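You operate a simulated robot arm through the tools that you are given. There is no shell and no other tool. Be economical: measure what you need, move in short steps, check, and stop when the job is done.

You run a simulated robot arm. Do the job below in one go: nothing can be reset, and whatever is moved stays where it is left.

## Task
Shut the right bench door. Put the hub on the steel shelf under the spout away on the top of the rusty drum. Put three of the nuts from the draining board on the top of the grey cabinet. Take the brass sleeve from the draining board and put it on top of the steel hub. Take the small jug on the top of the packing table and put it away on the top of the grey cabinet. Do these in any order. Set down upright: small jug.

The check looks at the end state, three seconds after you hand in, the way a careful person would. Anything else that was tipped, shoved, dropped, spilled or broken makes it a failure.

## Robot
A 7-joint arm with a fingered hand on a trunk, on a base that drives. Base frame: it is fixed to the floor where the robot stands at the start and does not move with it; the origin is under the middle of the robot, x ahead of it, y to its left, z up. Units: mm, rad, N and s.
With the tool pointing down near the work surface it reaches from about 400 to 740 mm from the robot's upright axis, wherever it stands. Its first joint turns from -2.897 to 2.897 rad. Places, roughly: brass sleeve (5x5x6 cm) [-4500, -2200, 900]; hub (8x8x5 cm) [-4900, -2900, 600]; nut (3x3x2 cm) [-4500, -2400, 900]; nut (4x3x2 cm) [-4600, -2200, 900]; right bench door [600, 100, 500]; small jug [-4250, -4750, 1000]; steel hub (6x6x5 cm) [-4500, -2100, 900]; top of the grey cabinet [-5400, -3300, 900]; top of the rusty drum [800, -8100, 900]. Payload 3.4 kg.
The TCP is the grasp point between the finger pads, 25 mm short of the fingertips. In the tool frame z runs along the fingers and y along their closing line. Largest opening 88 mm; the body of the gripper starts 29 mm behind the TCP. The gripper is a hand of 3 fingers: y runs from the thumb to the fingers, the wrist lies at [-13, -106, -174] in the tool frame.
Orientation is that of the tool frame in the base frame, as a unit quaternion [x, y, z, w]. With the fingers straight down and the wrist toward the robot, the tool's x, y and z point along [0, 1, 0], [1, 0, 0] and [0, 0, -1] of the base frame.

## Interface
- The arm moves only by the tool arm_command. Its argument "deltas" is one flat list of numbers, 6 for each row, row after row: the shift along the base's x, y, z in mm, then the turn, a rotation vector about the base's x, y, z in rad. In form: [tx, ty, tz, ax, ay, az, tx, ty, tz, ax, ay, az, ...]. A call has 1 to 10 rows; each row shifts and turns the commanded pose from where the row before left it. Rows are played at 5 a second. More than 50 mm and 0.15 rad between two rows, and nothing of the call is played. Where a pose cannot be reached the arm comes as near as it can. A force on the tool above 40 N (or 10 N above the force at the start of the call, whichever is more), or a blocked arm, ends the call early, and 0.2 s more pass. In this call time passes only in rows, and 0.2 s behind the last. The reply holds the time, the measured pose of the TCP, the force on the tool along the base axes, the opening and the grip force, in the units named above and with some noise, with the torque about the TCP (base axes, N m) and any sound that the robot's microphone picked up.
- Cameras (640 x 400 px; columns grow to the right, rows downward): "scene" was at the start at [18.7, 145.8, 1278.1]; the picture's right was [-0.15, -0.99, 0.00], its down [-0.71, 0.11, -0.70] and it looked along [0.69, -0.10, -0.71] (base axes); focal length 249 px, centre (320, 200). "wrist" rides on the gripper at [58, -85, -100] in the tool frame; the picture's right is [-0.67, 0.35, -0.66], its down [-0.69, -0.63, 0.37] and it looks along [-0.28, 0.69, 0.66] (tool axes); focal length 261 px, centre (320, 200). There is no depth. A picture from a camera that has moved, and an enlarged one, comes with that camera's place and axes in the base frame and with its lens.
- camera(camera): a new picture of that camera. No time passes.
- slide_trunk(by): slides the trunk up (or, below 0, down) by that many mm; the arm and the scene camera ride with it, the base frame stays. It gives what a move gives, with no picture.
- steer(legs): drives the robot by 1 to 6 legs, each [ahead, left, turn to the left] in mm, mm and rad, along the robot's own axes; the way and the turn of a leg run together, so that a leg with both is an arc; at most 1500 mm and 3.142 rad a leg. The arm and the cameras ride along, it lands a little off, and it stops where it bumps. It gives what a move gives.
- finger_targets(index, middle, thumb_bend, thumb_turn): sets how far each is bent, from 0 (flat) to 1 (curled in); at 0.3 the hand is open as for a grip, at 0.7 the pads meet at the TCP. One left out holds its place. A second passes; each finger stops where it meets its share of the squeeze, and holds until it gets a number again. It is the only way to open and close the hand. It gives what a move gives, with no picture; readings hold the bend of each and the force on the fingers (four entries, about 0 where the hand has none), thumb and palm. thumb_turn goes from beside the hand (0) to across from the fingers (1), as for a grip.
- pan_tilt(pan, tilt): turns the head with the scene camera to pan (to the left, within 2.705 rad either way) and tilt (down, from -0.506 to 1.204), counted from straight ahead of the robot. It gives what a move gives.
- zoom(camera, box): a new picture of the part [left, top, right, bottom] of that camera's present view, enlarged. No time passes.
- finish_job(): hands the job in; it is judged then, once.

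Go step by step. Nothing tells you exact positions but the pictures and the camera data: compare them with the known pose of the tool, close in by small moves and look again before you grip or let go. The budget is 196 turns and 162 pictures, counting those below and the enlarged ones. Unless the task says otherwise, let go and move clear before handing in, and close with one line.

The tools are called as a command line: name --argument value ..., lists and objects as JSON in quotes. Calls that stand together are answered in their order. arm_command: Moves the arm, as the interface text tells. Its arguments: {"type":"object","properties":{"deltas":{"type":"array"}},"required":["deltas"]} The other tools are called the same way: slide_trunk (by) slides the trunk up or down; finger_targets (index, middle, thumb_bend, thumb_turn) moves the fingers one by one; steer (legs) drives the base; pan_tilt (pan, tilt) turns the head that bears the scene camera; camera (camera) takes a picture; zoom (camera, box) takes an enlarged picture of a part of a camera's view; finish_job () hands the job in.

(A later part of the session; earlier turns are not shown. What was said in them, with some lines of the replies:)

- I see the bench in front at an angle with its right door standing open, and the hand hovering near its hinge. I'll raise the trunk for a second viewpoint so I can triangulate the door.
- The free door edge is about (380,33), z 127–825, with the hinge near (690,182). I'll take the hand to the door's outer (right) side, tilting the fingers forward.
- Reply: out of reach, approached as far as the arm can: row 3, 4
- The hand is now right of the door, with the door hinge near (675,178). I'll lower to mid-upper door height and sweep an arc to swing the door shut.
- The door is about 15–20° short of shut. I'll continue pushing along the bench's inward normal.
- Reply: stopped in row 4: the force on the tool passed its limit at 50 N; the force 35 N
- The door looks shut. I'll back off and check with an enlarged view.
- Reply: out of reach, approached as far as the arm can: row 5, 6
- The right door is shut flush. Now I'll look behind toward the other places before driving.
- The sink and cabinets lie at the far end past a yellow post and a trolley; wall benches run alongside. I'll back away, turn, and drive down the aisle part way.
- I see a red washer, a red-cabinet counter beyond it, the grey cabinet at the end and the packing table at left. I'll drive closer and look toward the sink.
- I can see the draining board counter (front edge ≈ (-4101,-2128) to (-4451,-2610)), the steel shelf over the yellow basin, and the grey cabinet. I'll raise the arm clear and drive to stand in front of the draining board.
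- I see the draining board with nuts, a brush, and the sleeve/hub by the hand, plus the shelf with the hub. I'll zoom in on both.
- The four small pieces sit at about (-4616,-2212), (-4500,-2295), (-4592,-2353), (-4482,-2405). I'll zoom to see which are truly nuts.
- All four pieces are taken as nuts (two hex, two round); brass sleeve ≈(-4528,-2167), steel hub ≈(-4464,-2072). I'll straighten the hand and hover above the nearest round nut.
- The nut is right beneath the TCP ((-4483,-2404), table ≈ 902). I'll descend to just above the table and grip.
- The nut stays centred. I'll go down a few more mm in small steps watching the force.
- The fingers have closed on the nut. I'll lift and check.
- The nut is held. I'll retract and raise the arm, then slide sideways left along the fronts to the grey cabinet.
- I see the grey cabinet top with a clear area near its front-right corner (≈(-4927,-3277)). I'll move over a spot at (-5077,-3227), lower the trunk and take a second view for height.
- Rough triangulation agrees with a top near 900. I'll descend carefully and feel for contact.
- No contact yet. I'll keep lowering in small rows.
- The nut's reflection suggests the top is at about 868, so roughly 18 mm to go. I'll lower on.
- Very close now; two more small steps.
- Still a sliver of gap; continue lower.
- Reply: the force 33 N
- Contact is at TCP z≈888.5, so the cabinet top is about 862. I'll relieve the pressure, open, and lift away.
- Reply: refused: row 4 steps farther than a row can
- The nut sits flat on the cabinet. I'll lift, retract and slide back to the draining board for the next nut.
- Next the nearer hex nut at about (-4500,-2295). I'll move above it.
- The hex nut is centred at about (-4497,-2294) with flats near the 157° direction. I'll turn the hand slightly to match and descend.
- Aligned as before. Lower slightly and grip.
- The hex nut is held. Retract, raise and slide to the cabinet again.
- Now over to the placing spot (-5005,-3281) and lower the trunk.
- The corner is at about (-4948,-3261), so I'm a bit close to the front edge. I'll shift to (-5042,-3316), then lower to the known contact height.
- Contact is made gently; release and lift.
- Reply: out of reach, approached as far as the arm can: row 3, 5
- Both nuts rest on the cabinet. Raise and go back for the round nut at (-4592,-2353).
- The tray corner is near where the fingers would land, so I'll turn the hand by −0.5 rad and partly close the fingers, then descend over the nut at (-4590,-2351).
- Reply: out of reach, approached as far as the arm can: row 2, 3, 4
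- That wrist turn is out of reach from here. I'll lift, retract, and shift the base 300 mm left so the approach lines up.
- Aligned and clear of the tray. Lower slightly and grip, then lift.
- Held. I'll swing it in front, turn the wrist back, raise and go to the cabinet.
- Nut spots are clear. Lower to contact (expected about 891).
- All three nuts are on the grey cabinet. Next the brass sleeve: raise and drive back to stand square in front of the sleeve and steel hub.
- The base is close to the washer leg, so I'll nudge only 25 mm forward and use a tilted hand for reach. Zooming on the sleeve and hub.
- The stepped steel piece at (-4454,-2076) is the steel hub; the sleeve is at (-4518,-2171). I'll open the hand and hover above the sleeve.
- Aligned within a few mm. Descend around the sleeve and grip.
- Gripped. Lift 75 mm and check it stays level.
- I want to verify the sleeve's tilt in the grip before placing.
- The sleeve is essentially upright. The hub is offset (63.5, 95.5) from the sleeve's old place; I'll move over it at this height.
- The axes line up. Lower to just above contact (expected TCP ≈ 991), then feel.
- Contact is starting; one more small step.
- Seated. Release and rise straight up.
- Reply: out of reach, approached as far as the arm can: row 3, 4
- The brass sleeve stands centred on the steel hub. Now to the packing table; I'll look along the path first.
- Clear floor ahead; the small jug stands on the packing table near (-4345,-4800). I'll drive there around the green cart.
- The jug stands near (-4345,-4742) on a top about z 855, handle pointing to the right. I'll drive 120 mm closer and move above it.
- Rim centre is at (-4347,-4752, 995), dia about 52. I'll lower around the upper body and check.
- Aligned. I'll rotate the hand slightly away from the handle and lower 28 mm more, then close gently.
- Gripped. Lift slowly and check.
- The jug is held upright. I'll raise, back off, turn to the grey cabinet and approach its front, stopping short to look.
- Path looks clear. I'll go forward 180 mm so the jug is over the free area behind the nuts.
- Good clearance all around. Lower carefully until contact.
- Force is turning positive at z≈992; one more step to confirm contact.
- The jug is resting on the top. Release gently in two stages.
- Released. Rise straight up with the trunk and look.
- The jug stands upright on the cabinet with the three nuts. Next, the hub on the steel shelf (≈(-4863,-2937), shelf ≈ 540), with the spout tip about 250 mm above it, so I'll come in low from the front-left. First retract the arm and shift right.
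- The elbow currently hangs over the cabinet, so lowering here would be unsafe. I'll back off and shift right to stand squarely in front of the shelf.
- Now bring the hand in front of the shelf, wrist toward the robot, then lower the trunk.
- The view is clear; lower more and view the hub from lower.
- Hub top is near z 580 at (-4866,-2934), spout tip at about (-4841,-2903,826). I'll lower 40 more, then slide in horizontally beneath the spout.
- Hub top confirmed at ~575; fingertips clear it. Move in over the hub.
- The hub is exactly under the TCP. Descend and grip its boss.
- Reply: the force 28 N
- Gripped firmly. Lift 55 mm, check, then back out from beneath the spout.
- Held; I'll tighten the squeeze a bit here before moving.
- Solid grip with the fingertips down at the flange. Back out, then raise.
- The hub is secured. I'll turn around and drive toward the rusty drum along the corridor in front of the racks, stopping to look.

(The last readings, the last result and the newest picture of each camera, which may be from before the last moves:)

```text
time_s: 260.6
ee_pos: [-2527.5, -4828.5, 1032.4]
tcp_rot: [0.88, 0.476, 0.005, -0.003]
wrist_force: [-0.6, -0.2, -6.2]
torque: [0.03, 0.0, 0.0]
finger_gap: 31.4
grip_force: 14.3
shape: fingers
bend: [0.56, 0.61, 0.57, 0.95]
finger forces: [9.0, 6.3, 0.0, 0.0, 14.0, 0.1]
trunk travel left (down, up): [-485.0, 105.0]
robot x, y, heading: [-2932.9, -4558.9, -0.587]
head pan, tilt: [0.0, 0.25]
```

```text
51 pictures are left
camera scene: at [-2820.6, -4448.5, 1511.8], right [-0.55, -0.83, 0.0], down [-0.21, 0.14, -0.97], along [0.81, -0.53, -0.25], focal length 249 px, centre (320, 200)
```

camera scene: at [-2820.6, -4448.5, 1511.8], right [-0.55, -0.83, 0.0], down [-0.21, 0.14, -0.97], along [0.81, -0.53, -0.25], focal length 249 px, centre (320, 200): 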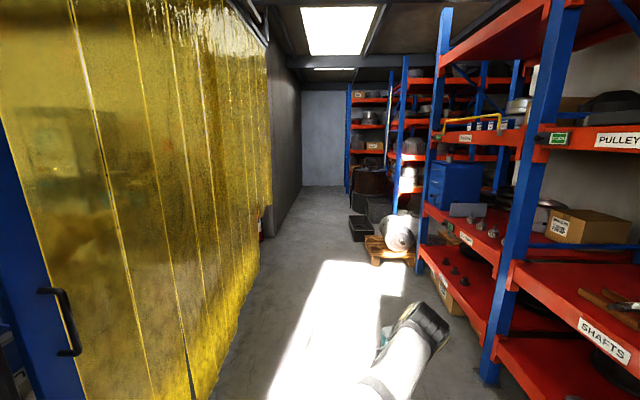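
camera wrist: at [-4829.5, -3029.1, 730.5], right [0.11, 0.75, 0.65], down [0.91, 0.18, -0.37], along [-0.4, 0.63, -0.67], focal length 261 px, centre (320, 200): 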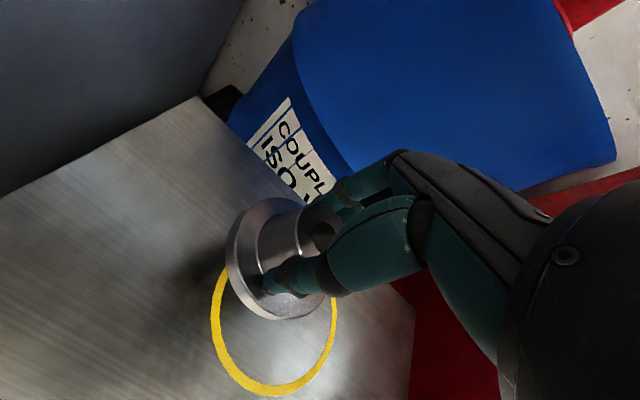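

The corridor is clear in the middle, between the yellow curtain and racks; drum is at the far right. I'll drive along its middle part way.

steer --legs '[[0, 0, -0.03], [350, 300, 0], [1400, 0, 0], [1400, 0, 0]]'

camera --camera "scene"

camera --camera "wrist"

```text
time_s: 276.9
ee_pos: [206.9, -6401.1, 1031.5]
tcp_rot: [0.886, 0.463, 0.005, -0.004]
wrist_force: [0.1, -0.2, -6.2]
torque: [-0.02, 0.02, -0.02]
finger_gap: 31.1
grip_force: 14.2
shape: fingers
bend: [0.56, 0.61, 0.57, 0.95]
finger forces: [8.9, 6.3, 0.0, 0.0, 14.1, 0.1]
trunk travel left (down, up): [-485.0, 105.0]
robot x, y, heading: [-189.9, -6124.5, -0.614]
head pan, tilt: [0.0, 0.25]
```

```text
50 pictures are left
camera scene: at [-75.2, -6012.2, 1511.9], right [-0.57, -0.82, 0.0], down [-0.2, 0.14, -0.97], along [0.79, -0.56, -0.25], focal length 249 px, centre (320, 200)
```

scene: 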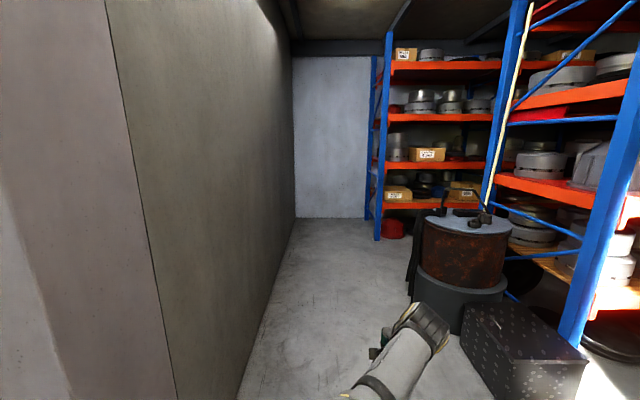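

```text
49 pictures are left
camera wrist: at [169.3, -6305.0, 1133.2], right [-0.1, -0.76, 0.65], down [-0.91, -0.2, -0.37], along [0.41, -0.62, -0.67], focal length 261 px, centre (320, 200)
```

wrist: 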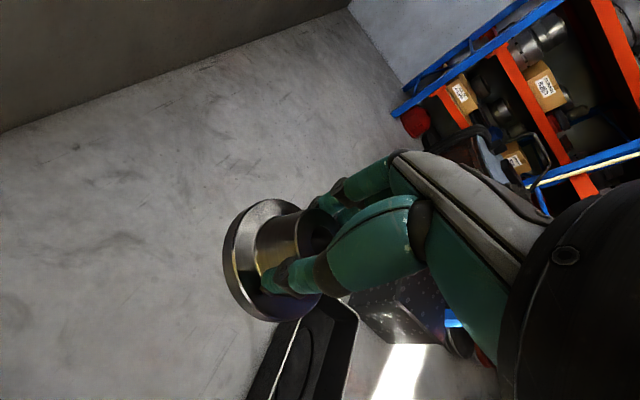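

zoom --camera "scene" --box '[400, 170, 600, 390]'

```text
1.82 times, centred on (500, 280) of scene
camera zoom: at [-75.2, -6012.2, 1511.9], right [-0.57, -0.82, 0.0], down [-0.2, 0.14, -0.97], along [0.79, -0.56, -0.25], focal length 452 px, centre (-7, 54)
```

zoom: 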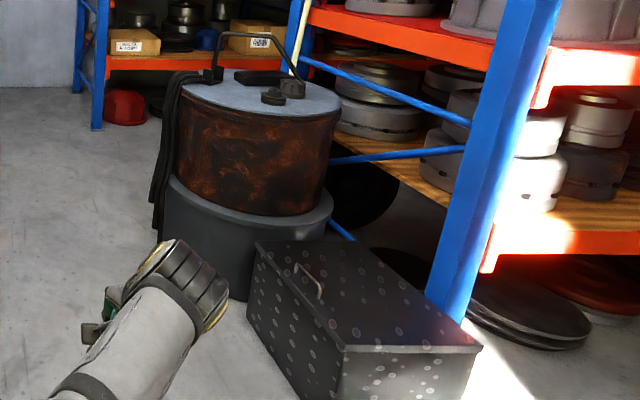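

The drum stands in a cut barrel at the rack's end, with some gear on its top and a spotted box beside it. I'll raise, drive opposite the drum and face it from a safe distance.

slide_trunk --by 100

steer --legs '[[1000, -40, 0], [963, -60, 0], [0, 0, -1.575]]'

pan_tilt --pan 0.0 --tilt 0.65

camera --camera "scene"

```text
time_s: 278.2
ee_pos: [206.8, -6400.9, 1132.2]
tcp_rot: [0.886, 0.463, 0.005, -0.004]
wrist_force: [1.0, 0.1, -6.8]
torque: [0.0, -0.01, 0.01]
finger_gap: 31.1
grip_force: 15.0
shape: fingers
bend: [0.56, 0.61, 0.57, 0.95]
finger forces: [8.9, 6.3, 0.0, 0.1, 14.1, 0.0]
trunk travel left (down, up): [-585.0, 5.0]
robot x, y, heading: [-188.5, -6120.5, -0.611]
head pan, tilt: [0.0, 0.25]
```

```text
time_s: 291.9
ee_pos: [1055.5, -7731.7, 1131.3]
tcp_rot: [0.951, -0.309, 0.006, 0.001]
wrist_force: [-0.4, 0.5, -6.0]
torque: [0.01, 0.03, -0.04]
finger_gap: 30.8
grip_force: 14.5
shape: fingers
bend: [0.57, 0.61, 0.57, 0.95]
finger forces: [8.7, 6.0, 0.0, 0.0, 13.6, 0.0]
trunk travel left (down, up): [-585.0, 5.0]
robot x, y, heading: [1343.2, -7337.9, -2.21]
head pan, tilt: [0.0, 0.25]
```

```text
time_s: 292.8
ee_pos: [1055.3, -7731.8, 1132.8]
tcp_rot: [0.951, -0.309, 0.006, 0.001]
wrist_force: [0.2, -1.1, -6.3]
torque: [-0.01, 0.03, 0.02]
finger_gap: 30.7
grip_force: 13.9
shape: fingers
bend: [0.57, 0.61, 0.57, 0.95]
finger forces: [8.8, 6.1, 0.0, 0.1, 13.7, 0.1]
trunk travel left (down, up): [-585.0, 5.0]
robot x, y, heading: [1345.6, -7338.6, -2.204]
head pan, tilt: [0.0, 0.649]
```

```text
47 pictures are left
camera scene: at [1453.1, -7454.8, 1575.5], right [-0.81, 0.59, 0.0], down [0.36, 0.49, -0.8], along [-0.47, -0.64, -0.6], focal length 249 px, centre (320, 200)
```

scene: 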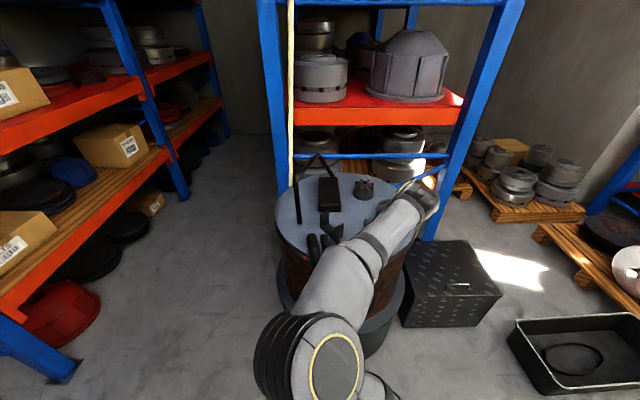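

zoom --camera "scene" --box '[260, 140, 460, 290]'

camera --camera "wrist"

```text
2.67 times, centred on (360, 215) of scene
camera zoom: at [1453.1, -7454.8, 1575.5], right [-0.81, 0.59, 0.0], down [0.36, 0.49, -0.8], along [-0.47, -0.64, -0.6], focal length 663 px, centre (213, 160)
```

zoom: 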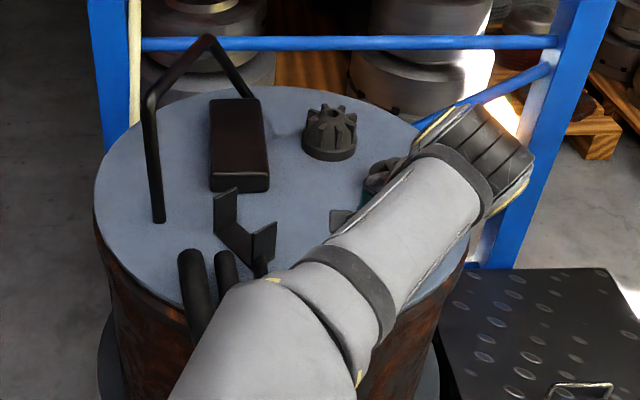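

```text
45 pictures are left
camera wrist: at [1150.7, -7696.6, 1233.1], right [-0.75, 0.12, 0.65], down [-0.18, 0.91, -0.37], along [-0.63, -0.4, -0.67], focal length 261 px, centre (320, 200)
```

wrist: 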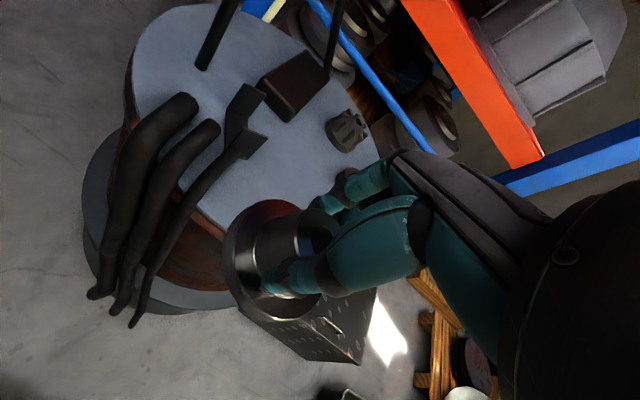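

Free space on the drum top is on the right-front, between the castle nut and the edge. I'll lower 60 mm (still outside the drum's rim) for a second view to get the height.

slide_trunk --by -70

camera --camera "wrist"

zoom --camera "scene" --box '[260, 140, 460, 290]'

```text
time_s: 293.8
ee_pos: [1056.5, -7732.0, 1062.2]
tcp_rot: [0.951, -0.31, 0.007, 0.001]
wrist_force: [0.4, -0.8, -6.1]
torque: [0.01, 0.01, 0.0]
finger_gap: 30.5
grip_force: 13.8
shape: fingers
bend: [0.57, 0.61, 0.57, 0.95]
finger forces: [8.8, 6.2, 0.1, 0.0, 13.7, 0.0]
trunk travel left (down, up): [-515.0, 75.0]
robot x, y, heading: [1346.8, -7338.5, -2.206]
head pan, tilt: [0.0, 0.649]
```

```text
44 pictures are left
camera wrist: at [1150.7, -7696.5, 1163.2], right [-0.75, 0.12, 0.65], down [-0.18, 0.91, -0.37], along [-0.63, -0.4, -0.67], focal length 261 px, centre (320, 200)
```

wrist: 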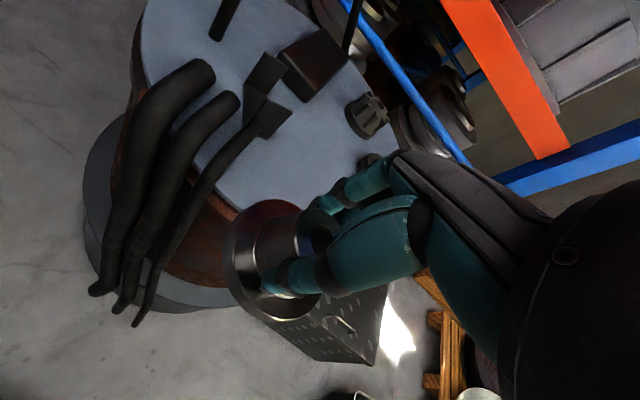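

```text
2.67 times, centred on (360, 215) of scene
camera zoom: at [1453.1, -7454.6, 1505.4], right [-0.81, 0.59, 0.0], down [0.36, 0.49, -0.8], along [-0.47, -0.64, -0.6], focal length 663 px, centre (213, 160)
```

zoom: 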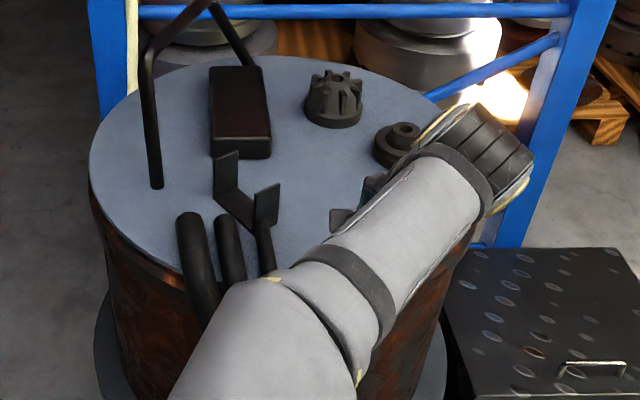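

Drum top is roughly z 865, centre (856,-8064), r≈310. A free spot lies near (830,-7980). I'll raise again and go 140 mm forward.

slide_trunk --by 70

steer --legs '[[140, 0, 0]]'

arm_command --deltas '[-28, -27, 0, 0, 0, 0, -28, -27, 0, 0, 0, 0, -28, -27, 0, 0, 0, 0, -28, -27, 0, 0, 0, 0]'

camera --camera "wrist"

camera --camera "scene"

```text
time_s: 294.9
ee_pos: [1054.9, -7731.6, 1132.5]
tcp_rot: [0.951, -0.31, 0.006, 0.002]
wrist_force: [-0.3, -0.1, -6.5]
torque: [-0.01, 0.03, -0.01]
finger_gap: 30.5
grip_force: 14.6
shape: fingers
bend: [0.57, 0.61, 0.57, 0.95]
finger forces: [8.8, 6.1, 0.0, 0.1, 13.7, 0.1]
trunk travel left (down, up): [-585.0, 5.0]
robot x, y, heading: [1343.7, -7336.5, -2.207]
head pan, tilt: [0.0, 0.649]
```

```text
time_s: 296.2
ee_pos: [970.4, -7845.7, 1130.9]
tcp_rot: [0.95, -0.311, 0.006, 0.0]
wrist_force: [-0.5, 0.3, -6.5]
torque: [-0.01, -0.02, -0.04]
finger_gap: 31.0
grip_force: 14.4
shape: fingers
bend: [0.57, 0.61, 0.57, 0.95]
finger forces: [9.0, 6.3, 0.0, 0.0, 13.9, 0.0]
trunk travel left (down, up): [-585.0, 5.0]
robot x, y, heading: [1258.0, -7454.4, -2.204]
head pan, tilt: [0.0, 0.649]
```

```text
time_s: 297.2
ee_pos: [858.5, -7954.2, 1130.3]
tcp_rot: [0.951, -0.311, 0.007, 0.0]
wrist_force: [-0.7, 0.3, -5.8]
torque: [-0.03, 0.01, -0.01]
finger_gap: 30.3
grip_force: 14.7
shape: fingers
bend: [0.57, 0.61, 0.57, 0.95]
finger forces: [8.8, 6.6, 0.0, 0.0, 14.1, 0.0]
trunk travel left (down, up): [-585.0, 5.0]
robot x, y, heading: [1257.5, -7452.7, -2.207]
head pan, tilt: [0.0, 0.649]
```

```text
42 pictures are left
camera wrist: at [953.8, -7918.6, 1232.4], right [-0.75, 0.12, 0.65], down [-0.18, 0.91, -0.37], along [-0.63, -0.4, -0.67], focal length 261 px, centre (320, 200)
```

wrist: 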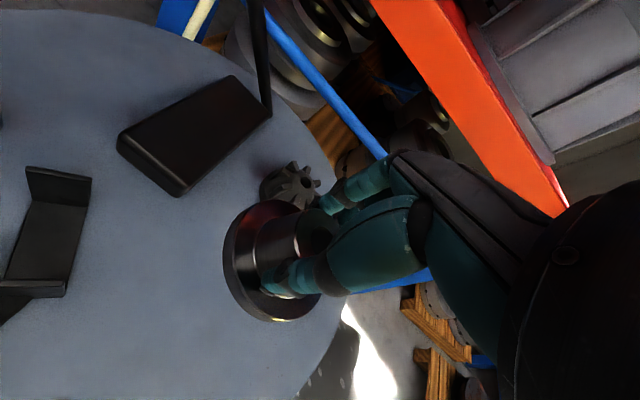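

```text
41 pictures are left
camera scene: at [1368.1, -7569.1, 1575.5], right [-0.8, 0.59, 0.0], down [0.36, 0.49, -0.8], along [-0.47, -0.64, -0.61], focal length 249 px, centre (320, 200)
```

scene: 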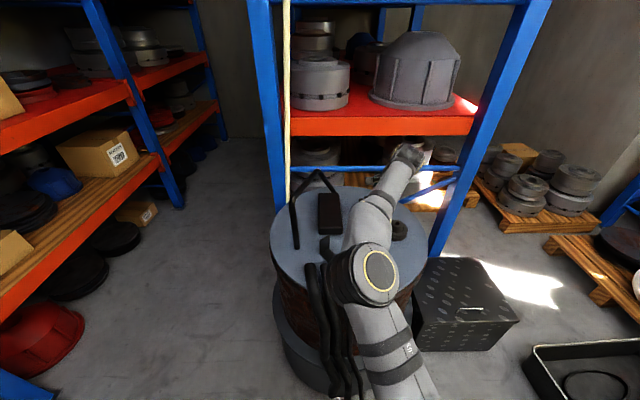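

The landing point right below is free on all sides. Lower the trunk 150 mm and look again.

slide_trunk --by -150

camera --camera "wrist"

zoom --camera "scene" --box '[260, 120, 460, 290]'

```text
time_s: 299.0
ee_pos: [860.8, -7952.9, 981.7]
tcp_rot: [0.95, -0.311, 0.006, 0.002]
wrist_force: [-0.8, 0.3, -6.0]
torque: [0.03, 0.04, 0.01]
finger_gap: 30.2
grip_force: 14.7
shape: fingers
bend: [0.57, 0.61, 0.57, 0.95]
finger forces: [8.7, 6.5, 0.0, 0.0, 14.1, 0.0]
trunk travel left (down, up): [-435.0, 155.0]
robot x, y, heading: [1256.9, -7450.4, -2.208]
head pan, tilt: [0.0, 0.649]
```

```text
40 pictures are left
camera wrist: at [955.0, -7918.0, 1083.0], right [-0.75, 0.12, 0.65], down [-0.18, 0.91, -0.37], along [-0.63, -0.4, -0.67], focal length 261 px, centre (320, 200)
```

wrist: 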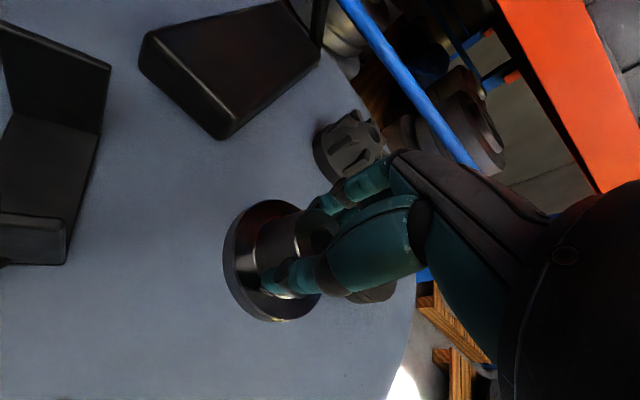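

```text
2.35 times, centred on (360, 205) of scene
camera zoom: at [1369.1, -7568.5, 1425.5], right [-0.8, 0.59, 0.0], down [0.36, 0.49, -0.8], along [-0.47, -0.64, -0.6], focal length 585 px, centre (226, 188)
```

zoom: 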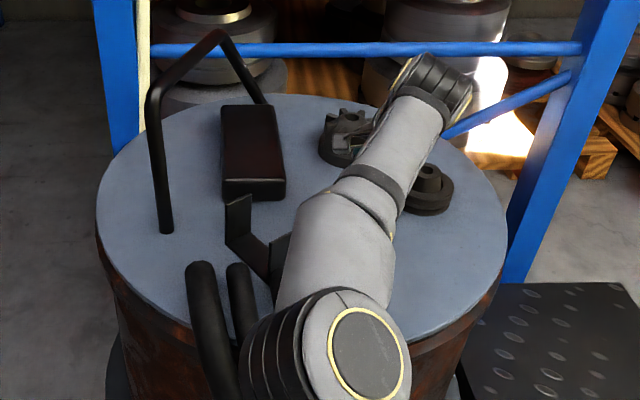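

Drum top measured at ≈868, so contact should come at TCP ≈ 916. Lower toward it.

arm_command --deltas '[0, 0, -25, 0, 0, 0, 0, 0, -25, 0, 0, 0]'

camera --camera "wrist"

arm_command --deltas '[0, 0, -3, 0, 0, 0, 0, 0, -3, 0, 0, 0]'

arm_command --deltas '[0, 0, -2, 0, 0, 0]'

arm_command --deltas '[0, 0, -2, 0, 0, 0]'

```text
time_s: 299.6
ee_pos: [859.9, -7953.4, 930.2]
tcp_rot: [0.951, -0.31, 0.006, 0.001]
wrist_force: [0.0, 0.9, -6.7]
torque: [0.0, -0.01, 0.01]
finger_gap: 30.4
grip_force: 15.0
shape: fingers
bend: [0.57, 0.61, 0.57, 0.95]
finger forces: [8.7, 6.7, 0.0, 0.1, 14.1, 0.0]
trunk travel left (down, up): [-435.0, 155.0]
robot x, y, heading: [1261.5, -7456.0, -2.206]
head pan, tilt: [0.0, 0.649]
```

```text
38 pictures are left
camera wrist: at [954.9, -7918.1, 1032.6], right [-0.75, 0.12, 0.65], down [-0.18, 0.91, -0.37], along [-0.63, -0.4, -0.67], focal length 261 px, centre (320, 200)
```

wrist: 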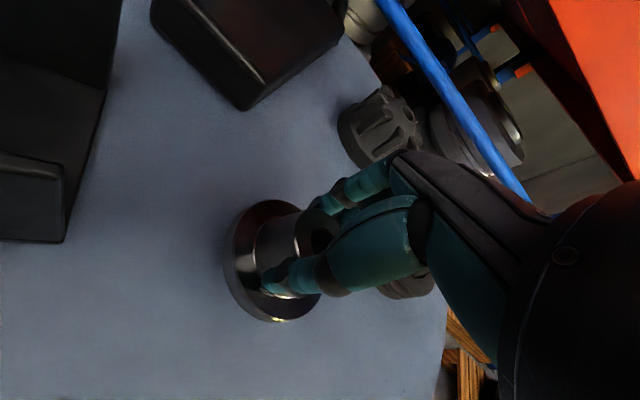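

```text
time_s: 300.2
ee_pos: [861.0, -7953.4, 926.0]
tcp_rot: [0.95, -0.311, 0.007, 0.001]
wrist_force: [-0.2, 0.8, -6.2]
torque: [0.0, 0.01, 0.01]
finger_gap: 30.5
grip_force: 14.7
shape: fingers
bend: [0.57, 0.61, 0.57, 0.95]
finger forces: [8.7, 6.6, 0.0, 0.1, 14.1, 0.0]
trunk travel left (down, up): [-435.0, 155.0]
robot x, y, heading: [1262.0, -7456.1, -2.207]
head pan, tilt: [0.0, 0.649]
```

```text
time_s: 300.6
ee_pos: [859.6, -7952.7, 923.8]
tcp_rot: [0.95, -0.311, 0.007, 0.0]
wrist_force: [0.4, -0.2, -6.3]
torque: [-0.02, 0.05, -0.02]
finger_gap: 30.5
grip_force: 14.8
shape: fingers
bend: [0.57, 0.61, 0.57, 0.95]
finger forces: [8.8, 6.6, 0.0, 0.0, 14.0, 0.1]
trunk travel left (down, up): [-435.0, 155.0]
robot x, y, heading: [1262.8, -7449.5, -2.206]
head pan, tilt: [0.0, 0.649]
```

```text
time_s: 301.0
ee_pos: [859.8, -7953.9, 922.1]
tcp_rot: [0.95, -0.311, 0.006, 0.001]
wrist_force: [0.2, -0.3, -7.0]
torque: [0.01, 0.04, 0.02]
finger_gap: 30.3
grip_force: 14.9
shape: fingers
bend: [0.57, 0.61, 0.57, 0.95]
finger forces: [8.8, 6.6, 0.1, 0.0, 14.2, 0.0]
trunk travel left (down, up): [-435.0, 155.0]
robot x, y, heading: [1257.5, -7454.5, -2.207]
head pan, tilt: [0.0, 0.649]
```

Still free. Continue in small steps.

arm_command --deltas '[0, 0, -2, 0, 0, 0]'

arm_command --deltas '[0, 0, -2, 0, 0, 0]'

arm_command --deltas '[0, 0, -2, 0, 0, 0]'

zoom --camera "wrist" --box '[190, 170, 370, 350]'

```text
time_s: 301.4
ee_pos: [860.3, -7953.4, 919.3]
tcp_rot: [0.95, -0.311, 0.006, 0.002]
wrist_force: [0.0, 0.5, -6.0]
torque: [0.0, 0.03, -0.01]
finger_gap: 30.5
grip_force: 14.6
shape: fingers
bend: [0.57, 0.61, 0.57, 0.95]
finger forces: [8.7, 6.6, 0.0, 0.1, 14.1, 0.1]
trunk travel left (down, up): [-435.0, 155.0]
robot x, y, heading: [1262.8, -7453.4, -2.205]
head pan, tilt: [0.0, 0.649]
```

```text
time_s: 301.8
ee_pos: [860.3, -7953.2, 917.7]
tcp_rot: [0.951, -0.31, 0.006, 0.001]
wrist_force: [0.1, 0.3, -6.2]
torque: [0.0, 0.05, -0.01]
finger_gap: 30.4
grip_force: 14.8
shape: fingers
bend: [0.57, 0.61, 0.57, 0.95]
finger forces: [8.7, 6.7, 0.0, 0.0, 14.0, 0.0]
trunk travel left (down, up): [-435.0, 155.0]
robot x, y, heading: [1262.5, -7452.0, -2.209]
head pan, tilt: [0.0, 0.649]
```

```text
time_s: 302.2
ee_pos: [859.9, -7952.8, 915.5]
tcp_rot: [0.95, -0.311, 0.006, 0.001]
wrist_force: [0.2, 0.3, -6.5]
torque: [0.06, 0.02, -0.02]
finger_gap: 30.6
grip_force: 14.8
shape: fingers
bend: [0.57, 0.61, 0.57, 0.95]
finger forces: [8.7, 6.6, 0.0, 0.0, 14.0, 0.1]
trunk travel left (down, up): [-435.0, 155.0]
robot x, y, heading: [1260.1, -7453.0, -2.21]
head pan, tilt: [0.0, 0.649]
```

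```text
2.22 times, centred on (280, 260) of wrist
camera zoom: at [955.1, -7917.7, 1017.2], right [-0.75, 0.12, 0.65], down [-0.18, 0.91, -0.37], along [-0.63, -0.4, -0.67], focal length 579 px, centre (409, 67)
```

zoom: 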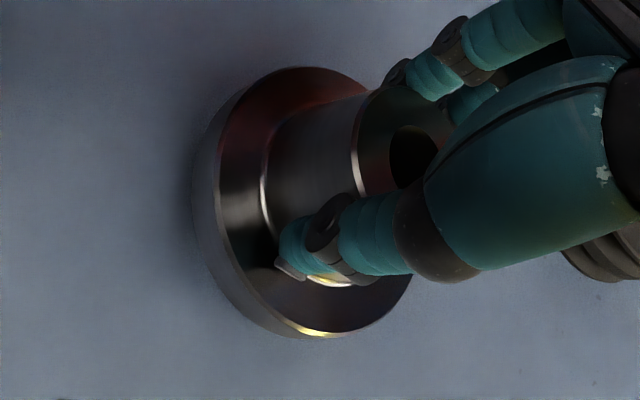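

arm_command --deltas '[0, 0, -2, 0, 0, 0]'

arm_command --deltas '[0, 0, -2, 0, 0, 0]'

arm_command --deltas '[0, 0, -2, 0, 0, 0]'

```text
time_s: 302.6
ee_pos: [860.0, -7953.5, 913.3]
tcp_rot: [0.95, -0.311, 0.006, 0.001]
wrist_force: [0.5, 0.0, -6.0]
torque: [0.0, 0.0, 0.0]
finger_gap: 30.4
grip_force: 14.5
shape: fingers
bend: [0.57, 0.61, 0.57, 0.95]
finger forces: [8.7, 6.6, 0.0, 0.0, 14.1, 0.0]
trunk travel left (down, up): [-435.0, 155.0]
robot x, y, heading: [1256.4, -7453.3, -2.205]
head pan, tilt: [0.0, 0.649]
```

```text
time_s: 303.0
ee_pos: [859.5, -7953.0, 912.6]
tcp_rot: [0.951, -0.31, 0.006, 0.001]
wrist_force: [-0.4, 0.5, -5.9]
torque: [0.04, 0.04, 0.02]
finger_gap: 30.7
grip_force: 14.7
shape: fingers
bend: [0.57, 0.61, 0.57, 0.95]
finger forces: [8.7, 6.6, 0.0, 0.1, 14.0, 0.0]
trunk travel left (down, up): [-435.0, 155.0]
robot x, y, heading: [1259.5, -7451.8, -2.213]
head pan, tilt: [0.0, 0.649]
```

```text
time_s: 303.4
ee_pos: [859.7, -7954.0, 909.4]
tcp_rot: [0.951, -0.311, 0.006, 0.0]
wrist_force: [-0.1, 0.2, -5.2]
torque: [0.02, 0.0, -0.01]
finger_gap: 30.8
grip_force: 14.9
shape: fingers
bend: [0.57, 0.61, 0.57, 0.95]
finger forces: [8.6, 6.6, 0.0, 0.1, 14.0, 0.1]
trunk travel left (down, up): [-435.0, 155.0]
robot x, y, heading: [1260.6, -7451.5, -2.199]
head pan, tilt: [0.0, 0.649]
```

Not yet in contact; keep going by 2 mm.

arm_command --deltas '[0, 0, -2, 0, 0, 0]'

arm_command --deltas '[0, 0, -2, 0, 0, 0]'

arm_command --deltas '[0, 0, -2, 0, 0, 0]'

zoom --camera "wrist" --box '[190, 170, 370, 350]'

```text
time_s: 303.8
ee_pos: [859.9, -7953.5, 907.5]
tcp_rot: [0.951, -0.311, 0.006, 0.002]
wrist_force: [0.0, 0.9, -5.0]
torque: [0.0, 0.06, 0.01]
finger_gap: 30.6
grip_force: 14.4
shape: fingers
bend: [0.57, 0.61, 0.57, 0.95]
finger forces: [8.8, 6.5, 0.0, 0.0, 14.3, 0.1]
trunk travel left (down, up): [-435.0, 155.0]
robot x, y, heading: [1261.9, -7453.2, -2.204]
head pan, tilt: [0.0, 0.649]
```

```text
time_s: 304.2
ee_pos: [859.3, -7953.6, 906.3]
tcp_rot: [0.95, -0.311, 0.006, 0.001]
wrist_force: [1.5, -0.4, -2.8]
torque: [-0.04, 0.07, 0.02]
finger_gap: 30.3
grip_force: 15.6
shape: fingers
bend: [0.57, 0.61, 0.57, 0.95]
finger forces: [8.6, 7.0, 0.0, 0.1, 15.1, 0.0]
trunk travel left (down, up): [-435.0, 155.0]
robot x, y, heading: [1261.5, -7453.5, -2.206]
head pan, tilt: [0.0, 0.649]
```

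```text
time_s: 304.6
ee_pos: [859.5, -7953.8, 905.5]
tcp_rot: [0.951, -0.31, 0.006, 0.002]
wrist_force: [2.4, -0.2, 0.8]
torque: [-0.11, 0.17, 0.04]
finger_gap: 30.4
grip_force: 15.9
shape: fingers
bend: [0.57, 0.61, 0.57, 0.95]
finger forces: [8.7, 7.7, 0.1, 0.0, 16.6, 0.0]
trunk travel left (down, up): [-435.0, 155.0]
robot x, y, heading: [1260.8, -7450.0, -2.208]
head pan, tilt: [0.0, 0.649]
```

```text
2.22 times, centred on (280, 260) of wrist
camera zoom: at [955.8, -7918.0, 1006.2], right [-0.75, 0.12, 0.65], down [-0.18, 0.91, -0.37], along [-0.63, -0.4, -0.66], focal length 579 px, centre (409, 67)
```

zoom: 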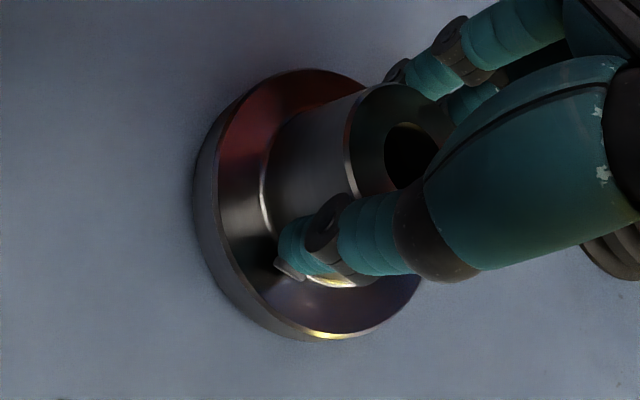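

The hub rests on the drum top. Release in two stages and rise.

finger_targets --index 0.5 --middle 0.5 --thumb_bend 0.5

finger_targets --index 0.3 --middle 0.3 --thumb_bend 0.3

slide_trunk --by 150

camera --camera "wrist"

```text
time_s: 305.6
ee_pos: [860.2, -7952.2, 903.7]
tcp_rot: [0.951, -0.31, 0.006, 0.002]
wrist_force: [0.6, -0.7, -0.5]
torque: [0.01, 0.0, -0.02]
finger_gap: 41.5
grip_force: 0.2
shape: fingers
bend: [0.5, 0.5, 0.5, 0.97]
finger forces: [0.1, 0.0, 0.0, 0.0, 0.5, 0.0]
trunk travel left (down, up): [-435.0, 155.0]
robot x, y, heading: [1257.5, -7451.9, -2.205]
head pan, tilt: [0.0, 0.649]
```

```text
time_s: 306.6
ee_pos: [860.7, -7953.9, 903.3]
tcp_rot: [0.95, -0.311, 0.005, 0.001]
wrist_force: [-0.5, -0.1, -0.3]
torque: [0.02, -0.02, -0.01]
finger_gap: 84.4
grip_force: 0.0
shape: fingers
bend: [0.3, 0.3, 0.3, 0.97]
finger forces: [0.1, 0.0, 0.0, 0.1, 0.1, 0.0]
trunk travel left (down, up): [-435.0, 155.0]
robot x, y, heading: [1260.5, -7454.4, -2.205]
head pan, tilt: [0.0, 0.649]
```

```text
time_s: 308.3
ee_pos: [860.3, -7954.2, 1054.5]
tcp_rot: [0.95, -0.311, 0.006, 0.001]
wrist_force: [0.3, 0.1, 0.1]
torque: [0.01, 0.0, 0.0]
finger_gap: 84.5
grip_force: 0.0
shape: fingers
bend: [0.3, 0.3, 0.3, 0.97]
finger forces: [0.1, 0.1, 0.0, 0.0, 0.0, 0.0]
trunk travel left (down, up): [-585.0, 5.0]
robot x, y, heading: [1257.3, -7455.9, -2.205]
head pan, tilt: [0.0, 0.649]
```

```text
35 pictures are left
camera wrist: at [955.5, -7918.0, 1155.6], right [-0.75, 0.12, 0.65], down [-0.18, 0.91, -0.37], along [-0.63, -0.4, -0.67], focal length 261 px, centre (320, 200)
```

wrist: 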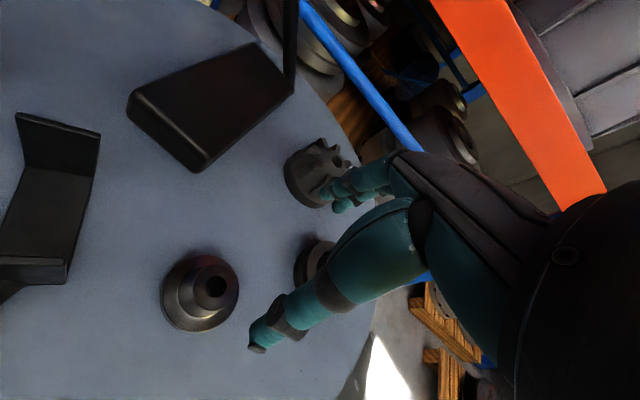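

The hub stands flat on the drum top, clear of everything. I'll back the robot away and take a last look.

steer --legs '[[-250, 0, 0]]'

zoom --camera "scene" --box '[220, 100, 480, 290]'

```text
time_s: 310.2
ee_pos: [1011.1, -7751.1, 1054.2]
tcp_rot: [0.951, -0.31, 0.007, 0.001]
wrist_force: [0.2, 0.5, 0.0]
torque: [0.01, -0.03, -0.01]
finger_gap: 84.3
grip_force: 0.0
shape: fingers
bend: [0.3, 0.3, 0.3, 0.97]
finger forces: [0.1, 0.0, 0.1, 0.1, 0.0, 0.0]
trunk travel left (down, up): [-585.0, 5.0]
robot x, y, heading: [1411.1, -7247.4, -2.206]
head pan, tilt: [0.0, 0.649]
```

```text
2.11 times, centred on (350, 195) of scene
camera zoom: at [1520.4, -7363.6, 1575.5], right [-0.81, 0.59, 0.0], down [0.36, 0.49, -0.8], along [-0.47, -0.64, -0.6], focal length 523 px, centre (257, 210)
```

zoom: 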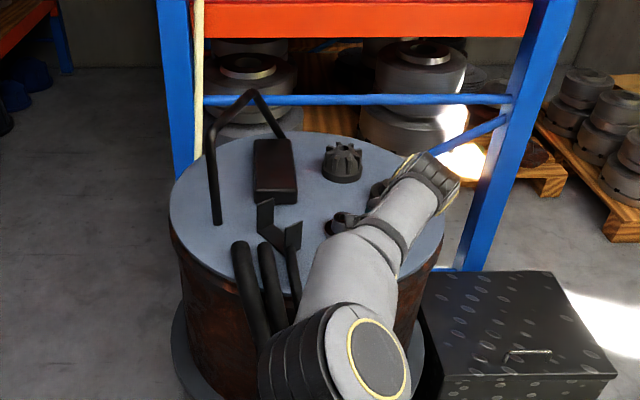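

All five jobs are done and the hand is empty and clear, so I'm handing in.

finish_job

```text
The job is handed in.
```

The whole job is done and handed in: the right bench door is shut, the shelf hub is on the rusty drum, three nuts and the upright small jug are on the grey cabinet, and the brass sleeve is on the steel hub.
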